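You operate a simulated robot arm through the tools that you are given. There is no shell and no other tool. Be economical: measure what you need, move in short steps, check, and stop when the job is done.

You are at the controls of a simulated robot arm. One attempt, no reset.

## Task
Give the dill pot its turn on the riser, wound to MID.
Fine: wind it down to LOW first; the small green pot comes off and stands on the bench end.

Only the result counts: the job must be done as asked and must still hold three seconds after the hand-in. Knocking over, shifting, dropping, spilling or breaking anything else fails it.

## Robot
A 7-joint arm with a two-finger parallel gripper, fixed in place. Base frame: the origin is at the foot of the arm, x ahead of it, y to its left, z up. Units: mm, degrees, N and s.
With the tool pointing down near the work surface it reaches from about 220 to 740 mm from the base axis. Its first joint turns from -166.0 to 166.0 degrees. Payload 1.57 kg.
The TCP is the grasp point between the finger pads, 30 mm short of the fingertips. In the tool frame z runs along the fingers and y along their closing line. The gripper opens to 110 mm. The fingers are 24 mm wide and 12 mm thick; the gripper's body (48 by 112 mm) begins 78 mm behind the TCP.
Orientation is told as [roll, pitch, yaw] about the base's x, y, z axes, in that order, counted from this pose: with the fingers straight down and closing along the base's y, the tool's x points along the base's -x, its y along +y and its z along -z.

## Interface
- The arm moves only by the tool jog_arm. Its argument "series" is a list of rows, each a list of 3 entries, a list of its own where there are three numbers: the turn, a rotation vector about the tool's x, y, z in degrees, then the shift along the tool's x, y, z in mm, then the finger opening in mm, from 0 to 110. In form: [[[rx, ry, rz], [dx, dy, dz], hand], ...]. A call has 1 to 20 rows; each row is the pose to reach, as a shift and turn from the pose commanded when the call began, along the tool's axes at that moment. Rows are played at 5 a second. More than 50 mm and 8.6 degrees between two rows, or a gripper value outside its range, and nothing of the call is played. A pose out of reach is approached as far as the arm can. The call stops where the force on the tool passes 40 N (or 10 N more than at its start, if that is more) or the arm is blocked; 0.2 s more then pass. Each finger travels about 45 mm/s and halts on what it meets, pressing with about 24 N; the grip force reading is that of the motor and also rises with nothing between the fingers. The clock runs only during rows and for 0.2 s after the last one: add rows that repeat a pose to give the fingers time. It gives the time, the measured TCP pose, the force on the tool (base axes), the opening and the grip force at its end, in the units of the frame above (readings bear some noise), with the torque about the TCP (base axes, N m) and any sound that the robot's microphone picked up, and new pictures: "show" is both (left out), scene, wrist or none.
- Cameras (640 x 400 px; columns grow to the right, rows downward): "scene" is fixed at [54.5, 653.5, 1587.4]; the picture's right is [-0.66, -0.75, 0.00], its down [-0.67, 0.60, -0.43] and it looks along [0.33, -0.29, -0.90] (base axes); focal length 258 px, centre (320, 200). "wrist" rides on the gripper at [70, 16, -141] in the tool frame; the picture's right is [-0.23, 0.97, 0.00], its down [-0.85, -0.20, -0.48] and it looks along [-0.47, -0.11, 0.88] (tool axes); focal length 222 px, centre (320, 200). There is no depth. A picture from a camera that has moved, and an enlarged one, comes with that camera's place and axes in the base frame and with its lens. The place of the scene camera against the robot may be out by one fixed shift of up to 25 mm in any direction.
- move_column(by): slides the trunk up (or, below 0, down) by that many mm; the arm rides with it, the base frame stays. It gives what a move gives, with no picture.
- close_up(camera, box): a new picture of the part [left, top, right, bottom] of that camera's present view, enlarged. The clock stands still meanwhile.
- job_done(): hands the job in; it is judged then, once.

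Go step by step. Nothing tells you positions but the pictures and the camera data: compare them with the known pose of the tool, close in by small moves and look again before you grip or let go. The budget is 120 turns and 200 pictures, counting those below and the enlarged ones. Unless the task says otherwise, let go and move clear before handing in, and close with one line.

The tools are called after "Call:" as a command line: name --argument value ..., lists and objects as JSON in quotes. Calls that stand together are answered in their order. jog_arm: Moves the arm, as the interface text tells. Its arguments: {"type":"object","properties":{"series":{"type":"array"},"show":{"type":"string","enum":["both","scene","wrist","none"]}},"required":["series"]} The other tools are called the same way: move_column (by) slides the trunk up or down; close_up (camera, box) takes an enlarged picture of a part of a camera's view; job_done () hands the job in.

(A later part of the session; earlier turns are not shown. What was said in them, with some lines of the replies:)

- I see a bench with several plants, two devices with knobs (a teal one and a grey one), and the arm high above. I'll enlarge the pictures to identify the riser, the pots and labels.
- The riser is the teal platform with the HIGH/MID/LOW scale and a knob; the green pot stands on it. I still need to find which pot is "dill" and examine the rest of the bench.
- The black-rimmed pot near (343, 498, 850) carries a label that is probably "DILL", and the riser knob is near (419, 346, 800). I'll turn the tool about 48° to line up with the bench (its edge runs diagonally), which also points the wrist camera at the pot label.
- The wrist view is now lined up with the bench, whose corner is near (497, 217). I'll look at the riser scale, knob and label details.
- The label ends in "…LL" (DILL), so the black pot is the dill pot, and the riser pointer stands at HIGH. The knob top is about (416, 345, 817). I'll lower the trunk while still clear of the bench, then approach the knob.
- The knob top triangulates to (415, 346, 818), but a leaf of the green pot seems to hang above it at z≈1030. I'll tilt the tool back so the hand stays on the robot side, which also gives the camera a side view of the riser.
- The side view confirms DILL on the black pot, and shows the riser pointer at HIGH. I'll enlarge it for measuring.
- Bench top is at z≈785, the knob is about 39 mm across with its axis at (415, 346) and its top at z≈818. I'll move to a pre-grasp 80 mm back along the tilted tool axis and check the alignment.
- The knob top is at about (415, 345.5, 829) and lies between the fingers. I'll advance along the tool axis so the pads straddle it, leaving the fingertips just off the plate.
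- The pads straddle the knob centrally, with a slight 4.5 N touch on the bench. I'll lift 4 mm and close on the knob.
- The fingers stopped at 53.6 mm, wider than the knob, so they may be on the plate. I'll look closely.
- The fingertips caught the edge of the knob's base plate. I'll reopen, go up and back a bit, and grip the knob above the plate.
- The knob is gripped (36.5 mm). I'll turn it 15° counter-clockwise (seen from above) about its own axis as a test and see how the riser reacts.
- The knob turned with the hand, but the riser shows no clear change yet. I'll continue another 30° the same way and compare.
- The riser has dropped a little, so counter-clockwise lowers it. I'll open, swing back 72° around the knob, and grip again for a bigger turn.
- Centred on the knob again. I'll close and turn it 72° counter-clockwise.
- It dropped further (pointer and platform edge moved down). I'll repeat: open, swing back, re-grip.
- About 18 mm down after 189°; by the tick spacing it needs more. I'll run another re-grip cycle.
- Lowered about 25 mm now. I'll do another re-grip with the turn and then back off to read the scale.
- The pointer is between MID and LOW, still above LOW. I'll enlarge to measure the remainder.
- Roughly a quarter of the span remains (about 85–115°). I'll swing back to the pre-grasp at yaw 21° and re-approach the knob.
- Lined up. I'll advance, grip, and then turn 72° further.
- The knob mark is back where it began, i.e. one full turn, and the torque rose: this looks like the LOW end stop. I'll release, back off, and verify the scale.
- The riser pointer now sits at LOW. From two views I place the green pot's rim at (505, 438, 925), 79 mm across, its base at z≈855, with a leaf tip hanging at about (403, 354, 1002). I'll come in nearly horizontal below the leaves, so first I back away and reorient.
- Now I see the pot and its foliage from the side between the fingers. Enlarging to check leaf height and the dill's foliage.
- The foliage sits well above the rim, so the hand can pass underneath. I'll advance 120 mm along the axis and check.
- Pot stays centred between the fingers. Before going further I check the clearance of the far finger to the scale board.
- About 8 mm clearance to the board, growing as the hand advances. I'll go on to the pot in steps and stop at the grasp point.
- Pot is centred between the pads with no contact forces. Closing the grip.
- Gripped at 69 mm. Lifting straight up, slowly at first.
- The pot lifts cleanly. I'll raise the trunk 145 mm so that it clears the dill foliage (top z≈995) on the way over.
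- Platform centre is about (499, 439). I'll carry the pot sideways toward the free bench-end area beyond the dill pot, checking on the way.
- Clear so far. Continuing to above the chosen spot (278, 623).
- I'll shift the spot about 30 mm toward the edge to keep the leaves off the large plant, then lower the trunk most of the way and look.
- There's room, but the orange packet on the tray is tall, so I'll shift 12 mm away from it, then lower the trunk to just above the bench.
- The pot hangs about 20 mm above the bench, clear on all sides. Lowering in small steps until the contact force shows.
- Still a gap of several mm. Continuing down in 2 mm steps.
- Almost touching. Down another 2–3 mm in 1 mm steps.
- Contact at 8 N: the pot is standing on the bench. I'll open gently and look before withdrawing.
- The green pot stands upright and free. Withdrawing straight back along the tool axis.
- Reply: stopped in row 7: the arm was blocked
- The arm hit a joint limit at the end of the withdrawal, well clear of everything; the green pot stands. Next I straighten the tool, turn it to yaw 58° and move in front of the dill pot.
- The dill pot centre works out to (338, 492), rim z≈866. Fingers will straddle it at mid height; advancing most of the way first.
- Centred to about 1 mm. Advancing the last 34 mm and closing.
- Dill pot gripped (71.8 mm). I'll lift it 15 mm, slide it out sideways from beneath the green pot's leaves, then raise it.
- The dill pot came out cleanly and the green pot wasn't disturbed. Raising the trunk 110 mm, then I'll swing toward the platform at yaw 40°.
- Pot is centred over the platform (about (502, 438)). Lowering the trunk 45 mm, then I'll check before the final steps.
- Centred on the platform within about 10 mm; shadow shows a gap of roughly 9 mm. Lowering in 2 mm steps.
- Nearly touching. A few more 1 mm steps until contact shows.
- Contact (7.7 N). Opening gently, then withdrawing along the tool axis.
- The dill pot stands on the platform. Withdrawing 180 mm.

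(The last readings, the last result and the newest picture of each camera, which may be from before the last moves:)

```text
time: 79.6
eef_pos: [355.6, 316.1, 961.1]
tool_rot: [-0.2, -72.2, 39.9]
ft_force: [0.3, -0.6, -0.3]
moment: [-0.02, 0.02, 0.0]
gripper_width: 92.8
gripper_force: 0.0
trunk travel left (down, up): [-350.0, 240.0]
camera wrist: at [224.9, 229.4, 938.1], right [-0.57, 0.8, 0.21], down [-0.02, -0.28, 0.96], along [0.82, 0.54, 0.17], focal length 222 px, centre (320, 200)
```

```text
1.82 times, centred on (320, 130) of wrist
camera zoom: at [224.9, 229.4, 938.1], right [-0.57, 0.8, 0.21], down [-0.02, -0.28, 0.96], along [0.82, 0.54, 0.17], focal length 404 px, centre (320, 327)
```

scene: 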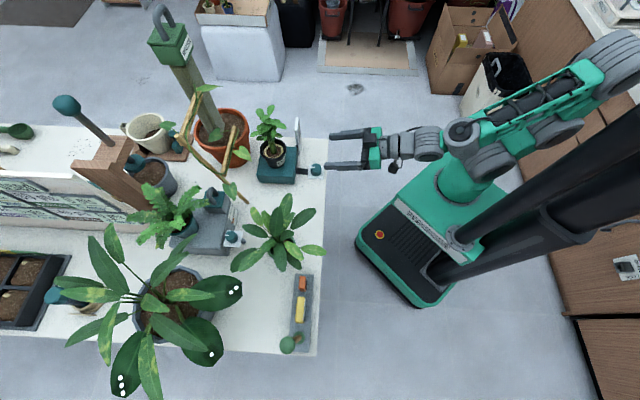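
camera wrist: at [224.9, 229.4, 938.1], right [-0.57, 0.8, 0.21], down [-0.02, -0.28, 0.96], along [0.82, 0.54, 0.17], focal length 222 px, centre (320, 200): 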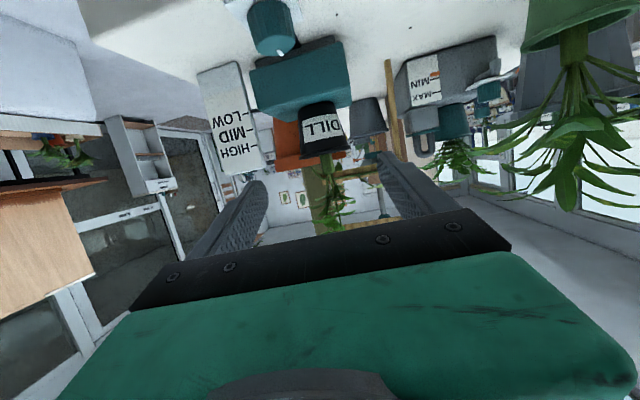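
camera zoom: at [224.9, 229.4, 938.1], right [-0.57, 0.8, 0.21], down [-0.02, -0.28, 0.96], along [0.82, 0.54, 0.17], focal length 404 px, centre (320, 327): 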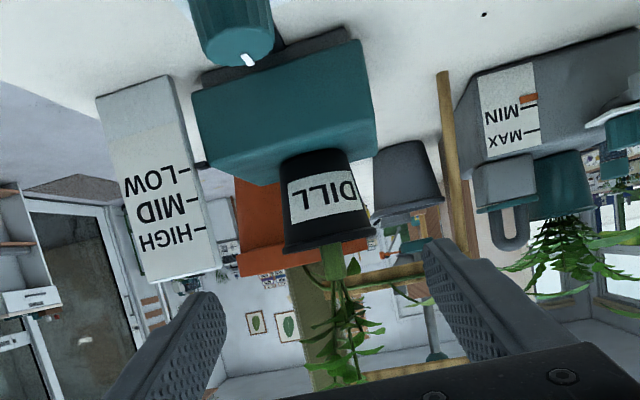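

The dill pot stands on the riser at LOW and the green pot on the bench end. Now I go back to the knob to wind clockwise by half a turn to MID: first straighten the tilt to 48°, then pre-grasp at yaw 93°.

Call:
jog_arm --series '[[[0, 8, 0], [0, 0, 0], 80], [[0, 16, 0], [0, 0, 0], 70], [[0, 24.2, 0], [0, 0, 0], 62], [[0, 24.2, 0], [0, 0, 0], 62]]' --show "none"

Call:
jog_arm --series '[[[-5.7, 0, -5.1], [5.4, -9.2, 10], 62], [[-11.4, 0, -10.2], [10.7, -18.4, 20], 62], [[-17.1, 0, -15.3], [16.1, -27.6, 30], 62], [[-22.9, 0, -20.5], [21.5, -36.9, 40.2], 62], [[-28.6, 0, -25.6], [26.9, -46, 50.2], 62], [[-34.3, 0, -30.7], [32.2, -55.3, 60.3], 62], [[-40, 0, -35.8], [37.6, -64.5, 70.3], 62], [[-40, 0, -35.8], [37.6, -64.5, 70.3], 62]]' --show "wrist"

Call:
close_up --camera "wrist" --box '[200, 80, 420, 240]'

Call:
close_up --camera "scene" --box '[230, 100, 390, 210]'

```text
time: 80.6
eef_pos: [355.4, 318.9, 960.2]
tool_rot: [-0.2, -47.9, 39.8]
ft_force: [0.2, 0.2, 0.0]
moment: [-0.01, 0.0, -0.01]
gripper_width: 62.1
gripper_force: 0.0
trunk travel left (down, up): [-350.0, 240.0]
```

```text
time: 82.4
eef_pos: [417.6, 284.0, 883.6]
tool_rot: [0.0, -47.9, 93.3]
ft_force: [1.1, -0.1, -0.2]
moment: [-0.01, 0.01, 0.0]
gripper_width: 62.2
gripper_force: 0.0
trunk travel left (down, up): [-350.0, 240.0]
camera wrist: at [410.0, 130.8, 927.5], right [-0.98, 0.09, 0.17], down [0.19, 0.23, 0.96], along [0.05, 0.97, -0.24], focal length 222 px, centre (320, 200)
```

wrist: 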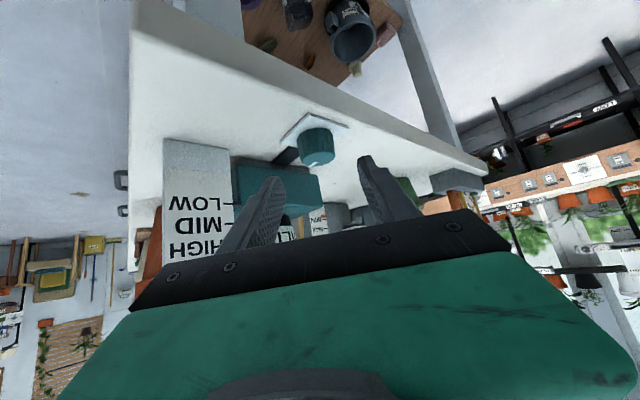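

```text
2.50 times, centred on (310, 160) of wrist
camera zoom: at [410.0, 130.8, 927.5], right [-0.98, 0.09, 0.17], down [0.19, 0.23, 0.96], along [0.05, 0.97, -0.24], focal length 555 px, centre (345, 300)
```

zoom: 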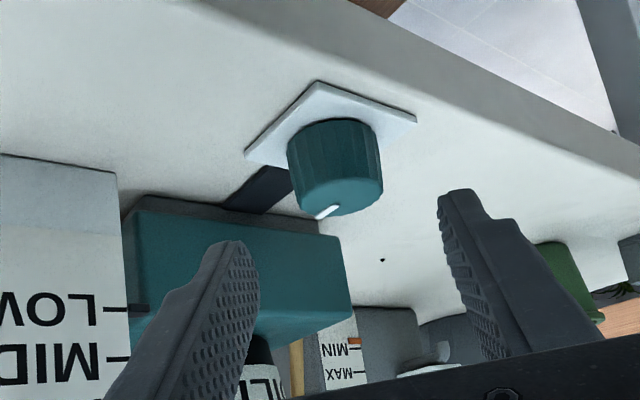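

```text
3.64 times, centred on (310, 155) of scene
camera zoom: at [54.5, 653.5, 1587.4], right [-0.66, -0.75, 0.0], down [-0.67, 0.6, -0.43], along [0.33, -0.29, -0.9], focal length 938 px, centre (356, 364)
```

zoom: 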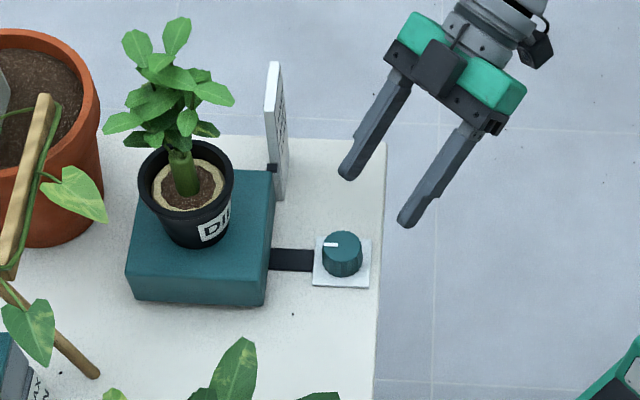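

Lined up with the knob again. Advance, grip, and turn 72° clockwise.

Call:
jog_arm --series '[[[0, 0, 0], [-0.7, 0, 24], 62], [[0, 0, 0], [-1.4, 0, 48], 62], [[0, 0, 0], [-2, -0.2, 68.8], 62], [[0, 0, 0], [-2, -0.2, 68.8], 45], [[0, 0, 0], [-2, -0.2, 68.8], 25], [[0, 0, 0], [-2, -0.2, 68.8], 25], [[0, 0, 0], [-2, -0.2, 68.8], 25]]' --show "none"

Call:
jog_arm --series '[[[5.9, 0, 5.4], [0, 1.04, 0], 25], [[11.9, 0, 10.7], [-0.2, 2.07, 0.2], 25], [[17.8, 0, 16.1], [-0.43, 3.05, 0.48], 25], [[23.8, 0, 21.4], [-0.76, 3.97, 0.85], 25], [[29.7, 0, 26.8], [-1.17, 4.82, 1.3], 25], [[35.7, 0, 32.1], [-1.66, 5.57, 1.84], 25], [[41.6, 0, 37.5], [-2.2, 6.22, 2.46], 25], [[47.6, 0, 42.8], [-2.8, 6.74, 3.13], 25], [[53.5, 0, 48.2], [-3.47, 7.13, 3.85], 25], [[53.5, 0, 48.2], [-3.47, 7.13, 3.85], 25]]' --show "none"

Call:
close_up --camera "scene" --box '[230, 100, 390, 210]'

```text
time: 84.0
eef_pos: [415.8, 338.3, 840.0]
tool_rot: [0.1, -48.1, 93.1]
ft_force: [16.8, 6.8, -1.1]
moment: [-0.11, -0.61, -0.07]
gripper_width: 36.4
gripper_force: 33.8
trunk travel left (down, up): [-350.0, 240.0]
```

```text
time: 86.2
eef_pos: [408.4, 342.8, 841.7]
tool_rot: [0.1, -48.0, 21.0]
ft_force: [24.6, -0.1, 7.2]
moment: [-0.02, -0.73, -0.08]
gripper_width: 36.3
gripper_force: 42.4
trunk travel left (down, up): [-350.0, 240.0]
```

```text
3.64 times, centred on (310, 155) of scene
camera zoom: at [54.5, 653.5, 1587.4], right [-0.66, -0.75, 0.0], down [-0.67, 0.6, -0.43], along [0.33, -0.29, -0.9], focal length 938 px, centre (356, 364)
```

zoom: 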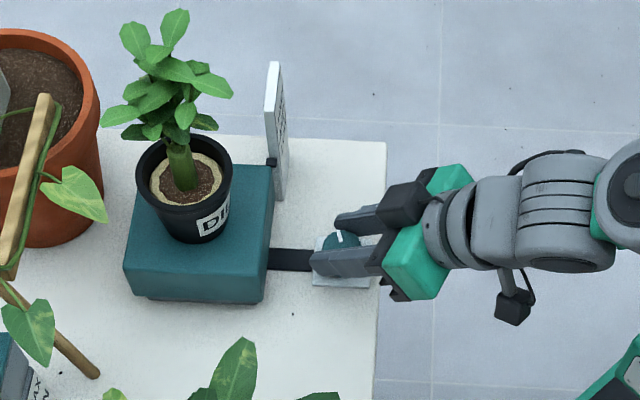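

The riser is going up. Side force suggests a 2 mm offset in x, which I'll correct at the re-grip: open, swing back 72°, grip, and turn again.

Call:
jog_arm --series '[[[0, 0, 0], [0, 0, 0], 62], [[0, 0, 0], [-1.25, -0.7, 1.4], 62], [[-5.9, 0, -5.4], [-1.25, -1.74, 1.4], 62], [[-11.9, 0, -10.7], [-1.45, -2.77, 1.6], 62], [[-17.8, 0, -16.1], [-1.68, -3.75, 1.88], 62], [[-23.8, 0, -21.4], [-2.01, -4.67, 2.25], 62], [[-29.7, 0, -26.8], [-2.42, -5.52, 2.7], 62], [[-35.7, 0, -32.1], [-2.91, -6.27, 3.24], 62], [[-41.6, 0, -37.5], [-3.45, -6.92, 3.86], 62], [[-47.6, 0, -42.8], [-4.05, -7.44, 4.53], 62], [[-53.5, 0, -48.2], [-4.72, -7.83, 5.25], 62], [[-53.5, 0, -48.2], [-4.72, -7.83, 5.25], 45], [[-53.5, 0, -48.2], [-4.72, -7.83, 5.25], 25], [[-53.5, 0, -48.2], [-4.72, -7.83, 5.25], 25]]' --show "none"

Call:
jog_arm --series '[[[5.9, 0, 5.4], [0, 1.04, 0], 25], [[11.9, 0, 10.7], [-0.2, 2.07, 0.2], 25], [[17.8, 0, 16.1], [-0.43, 3.05, 0.48], 25], [[23.8, 0, 21.4], [-0.76, 3.97, 0.85], 25], [[29.7, 0, 26.8], [-1.17, 4.82, 1.3], 25], [[35.7, 0, 32.1], [-1.66, 5.57, 1.84], 25], [[41.6, 0, 37.5], [-2.2, 6.22, 2.46], 25], [[47.6, 0, 42.8], [-2.8, 6.74, 3.13], 25], [[53.5, 0, 48.2], [-3.47, 7.13, 3.85], 25], [[53.5, 0, 48.2], [-3.47, 7.13, 3.85], 25]]' --show "none"

Call:
close_up --camera "scene" --box '[230, 100, 390, 210]'

```text
time: 89.2
eef_pos: [415.6, 338.3, 840.7]
tool_rot: [0.2, -48.0, 93.2]
ft_force: [-5.7, -2.0, 0.8]
moment: [0.12, 0.19, 0.06]
gripper_width: 36.0
gripper_force: 24.6
trunk travel left (down, up): [-350.0, 240.0]
```

```text
time: 91.4
eef_pos: [408.6, 342.1, 841.2]
tool_rot: [0.1, -48.0, 21.0]
ft_force: [-1.3, -9.8, 7.2]
moment: [-0.42, -0.54, -0.05]
gripper_width: 35.6
gripper_force: 42.1
trunk travel left (down, up): [-350.0, 240.0]
```

```text
3.64 times, centred on (310, 155) of scene
camera zoom: at [54.5, 653.5, 1587.4], right [-0.66, -0.75, 0.0], down [-0.67, 0.6, -0.43], along [0.33, -0.29, -0.9], focal length 938 px, centre (356, 364)
```

zoom: 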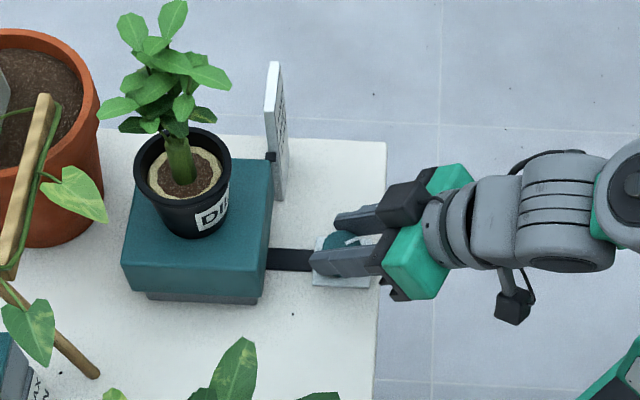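

144° turned. Next: swing back 36°, re-grip, turn the last 36°, then release and back off to read the scale.

Call:
jog_arm --series '[[[0, 0, 0], [0, 0, 0], 62], [[0, 0, 0], [0, 0, 0], 62], [[-5.9, 0, -5.4], [0, -1.04, 0], 62], [[-11.9, 0, -10.7], [-0.2, -2.07, 0.2], 62], [[-17.8, 0, -16.1], [-0.43, -3.05, 0.48], 62], [[-23.8, 0, -21.4], [-0.76, -3.97, 0.85], 62], [[-26.7, 0, -24.1], [-0.96, -4.41, 1.06], 62], [[-26.7, 0, -24.1], [-0.96, -4.41, 1.06], 45], [[-26.7, 0, -24.1], [-0.96, -4.41, 1.06], 25], [[-26.7, 0, -24.1], [-0.96, -4.41, 1.06], 25], [[-23.8, 0, -21.4], [-0.76, -3.97, 0.85], 25], [[-17.8, 0, -16.1], [-0.43, -3.05, 0.48], 25], [[-11.9, 0, -10.7], [-0.2, -2.07, 0.2], 25], [[-5.9, 0, -5.4], [0, -1.04, 0], 25], [[0, 0, 0], [0, 0, 0], 25], [[0, 0, 0], [0, 0, 0], 25]]' --show "none"

Call:
jog_arm --series '[[[0, 0, 0], [0, 0, 0], 62], [[0, 0, 0], [0, 0, 0], 62], [[0, 0, 0], [-5, 0, -30], 62], [[-5.9, 0, -5.4], [-20, 0, -60], 70], [[-11.9, 0, -10.7], [-50, 0, -90], 100], [[-17.8, 0, -16.1], [-85, 0, -115], 110], [[-23.8, 0, -21.4], [-95, 0, -120], 110], [[-29.7, 0, -26.8], [-100, 0, -120], 110]]' --show "both"

Call:
close_up --camera "wrist" --box '[140, 50, 340, 240]'

Call:
close_up --camera "scene" --box '[230, 100, 390, 210]'

```text
time: 94.8
eef_pos: [409.2, 343.3, 840.1]
tool_rot: [0.1, -48.0, 21.1]
ft_force: [0.3, -3.8, 11.0]
moment: [-0.4, 0.04, 0.0]
gripper_width: 36.1
gripper_force: 42.8
trunk travel left (down, up): [-350.0, 240.0]
```

```text
time: 96.6
eef_pos: [388.3, 334.4, 992.4]
tool_rot: [-0.1, -47.8, 61.4]
ft_force: [-0.2, 0.2, -0.7]
moment: [-0.02, 0.01, 0.0]
gripper_width: 110.1
gripper_force: 0.0
trunk travel left (down, up): [-350.0, 240.0]
camera wrist: at [303.1, 208.6, 1036.8], right [-0.78, 0.6, 0.17], down [0.28, 0.1, 0.96], along [0.56, 0.79, -0.24], focal length 222 px, centre (320, 200)
```

scene: 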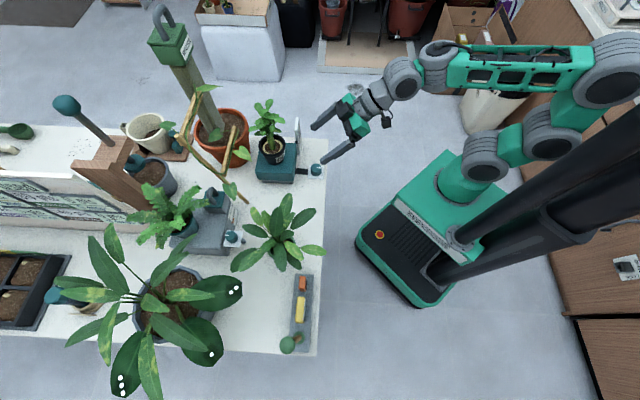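
wrist: 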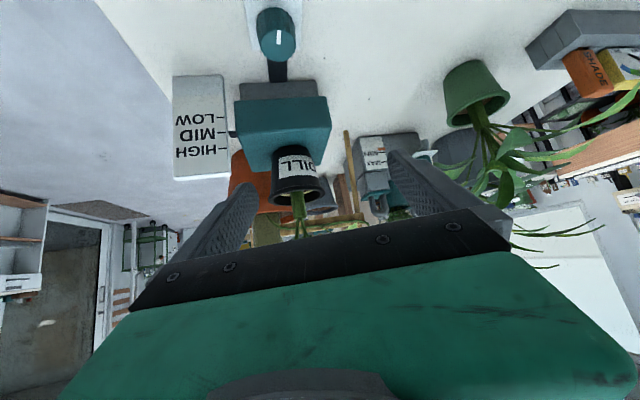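

```text
2.11 times, centred on (240, 145) of wrist
camera zoom: at [303.1, 208.6, 1036.8], right [-0.78, 0.6, 0.17], down [0.28, 0.1, 0.96], along [0.56, 0.79, -0.24], focal length 468 px, centre (488, 316)
```

zoom: 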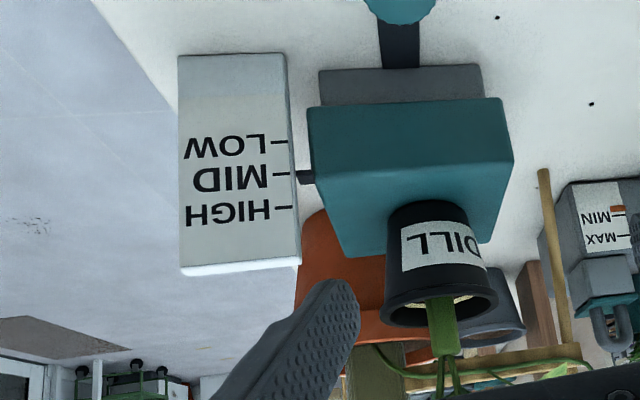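

```text
3.64 times, centred on (310, 155) of scene
camera zoom: at [54.5, 653.5, 1587.4], right [-0.66, -0.75, 0.0], down [-0.67, 0.6, -0.43], along [0.33, -0.29, -0.9], focal length 938 px, centre (356, 364)
```

zoom: 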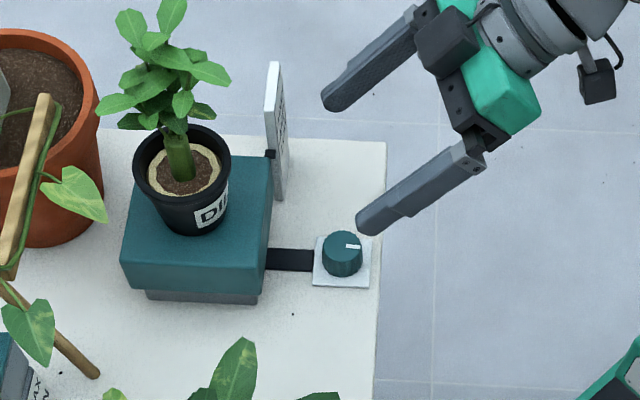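

The knob mark now points opposite to where it was at LOW, and the pointer is by MID. Enlarging to confirm.

Call:
close_up --camera "wrist" --box '[160, 65, 290, 185]'

Call:
close_up --camera "wrist" --box '[205, 105, 255, 165]'

Call:
close_up --camera "scene" --box '[200, 170, 340, 360]'

```text
3.33 times, centred on (225, 125) of wrist
camera zoom: at [303.1, 208.6, 1036.8], right [-0.78, 0.6, 0.17], down [0.28, 0.1, 0.96], along [0.56, 0.79, -0.24], focal length 740 px, centre (637, 450)
```

zoom: 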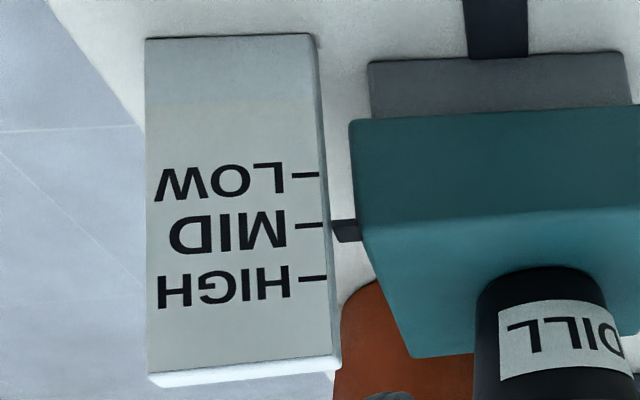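

```text
6.67 times, centred on (230, 135) of wrist
camera zoom: at [303.1, 208.6, 1036.8], right [-0.78, 0.6, 0.17], down [0.28, 0.1, 0.96], along [0.56, 0.79, -0.24], focal length 1481 px, centre (920, 633)
```

zoom: 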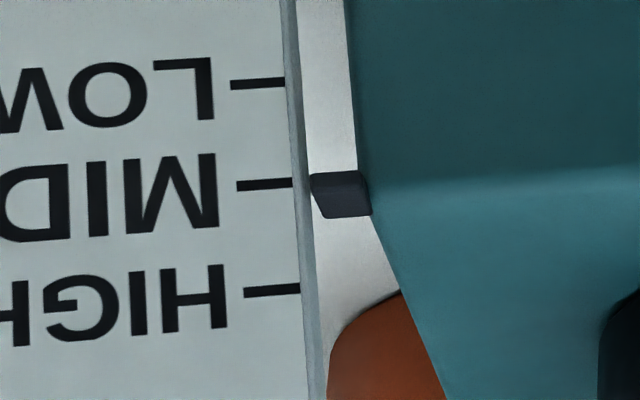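

```text
2.11 times, centred on (270, 265) of scene
camera zoom: at [54.5, 653.5, 1587.4], right [-0.66, -0.75, 0.0], down [-0.67, 0.6, -0.43], along [0.33, -0.29, -0.9], focal length 543 px, centre (425, 63)
```

zoom: 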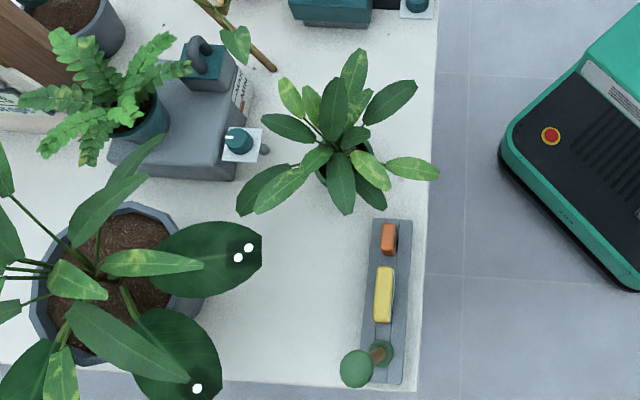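

The pointer sits level with the MID tick. The dill pot is upright on the riser, the small green pot stands on the bench end, and the hand is clear, so I'm handing in.

Call:
job_done

```text
The job is handed in.
```

The riser was wound down to LOW, the small green pot was moved off it onto the bench end, and the dill pot now stands on the riser wound to MID.
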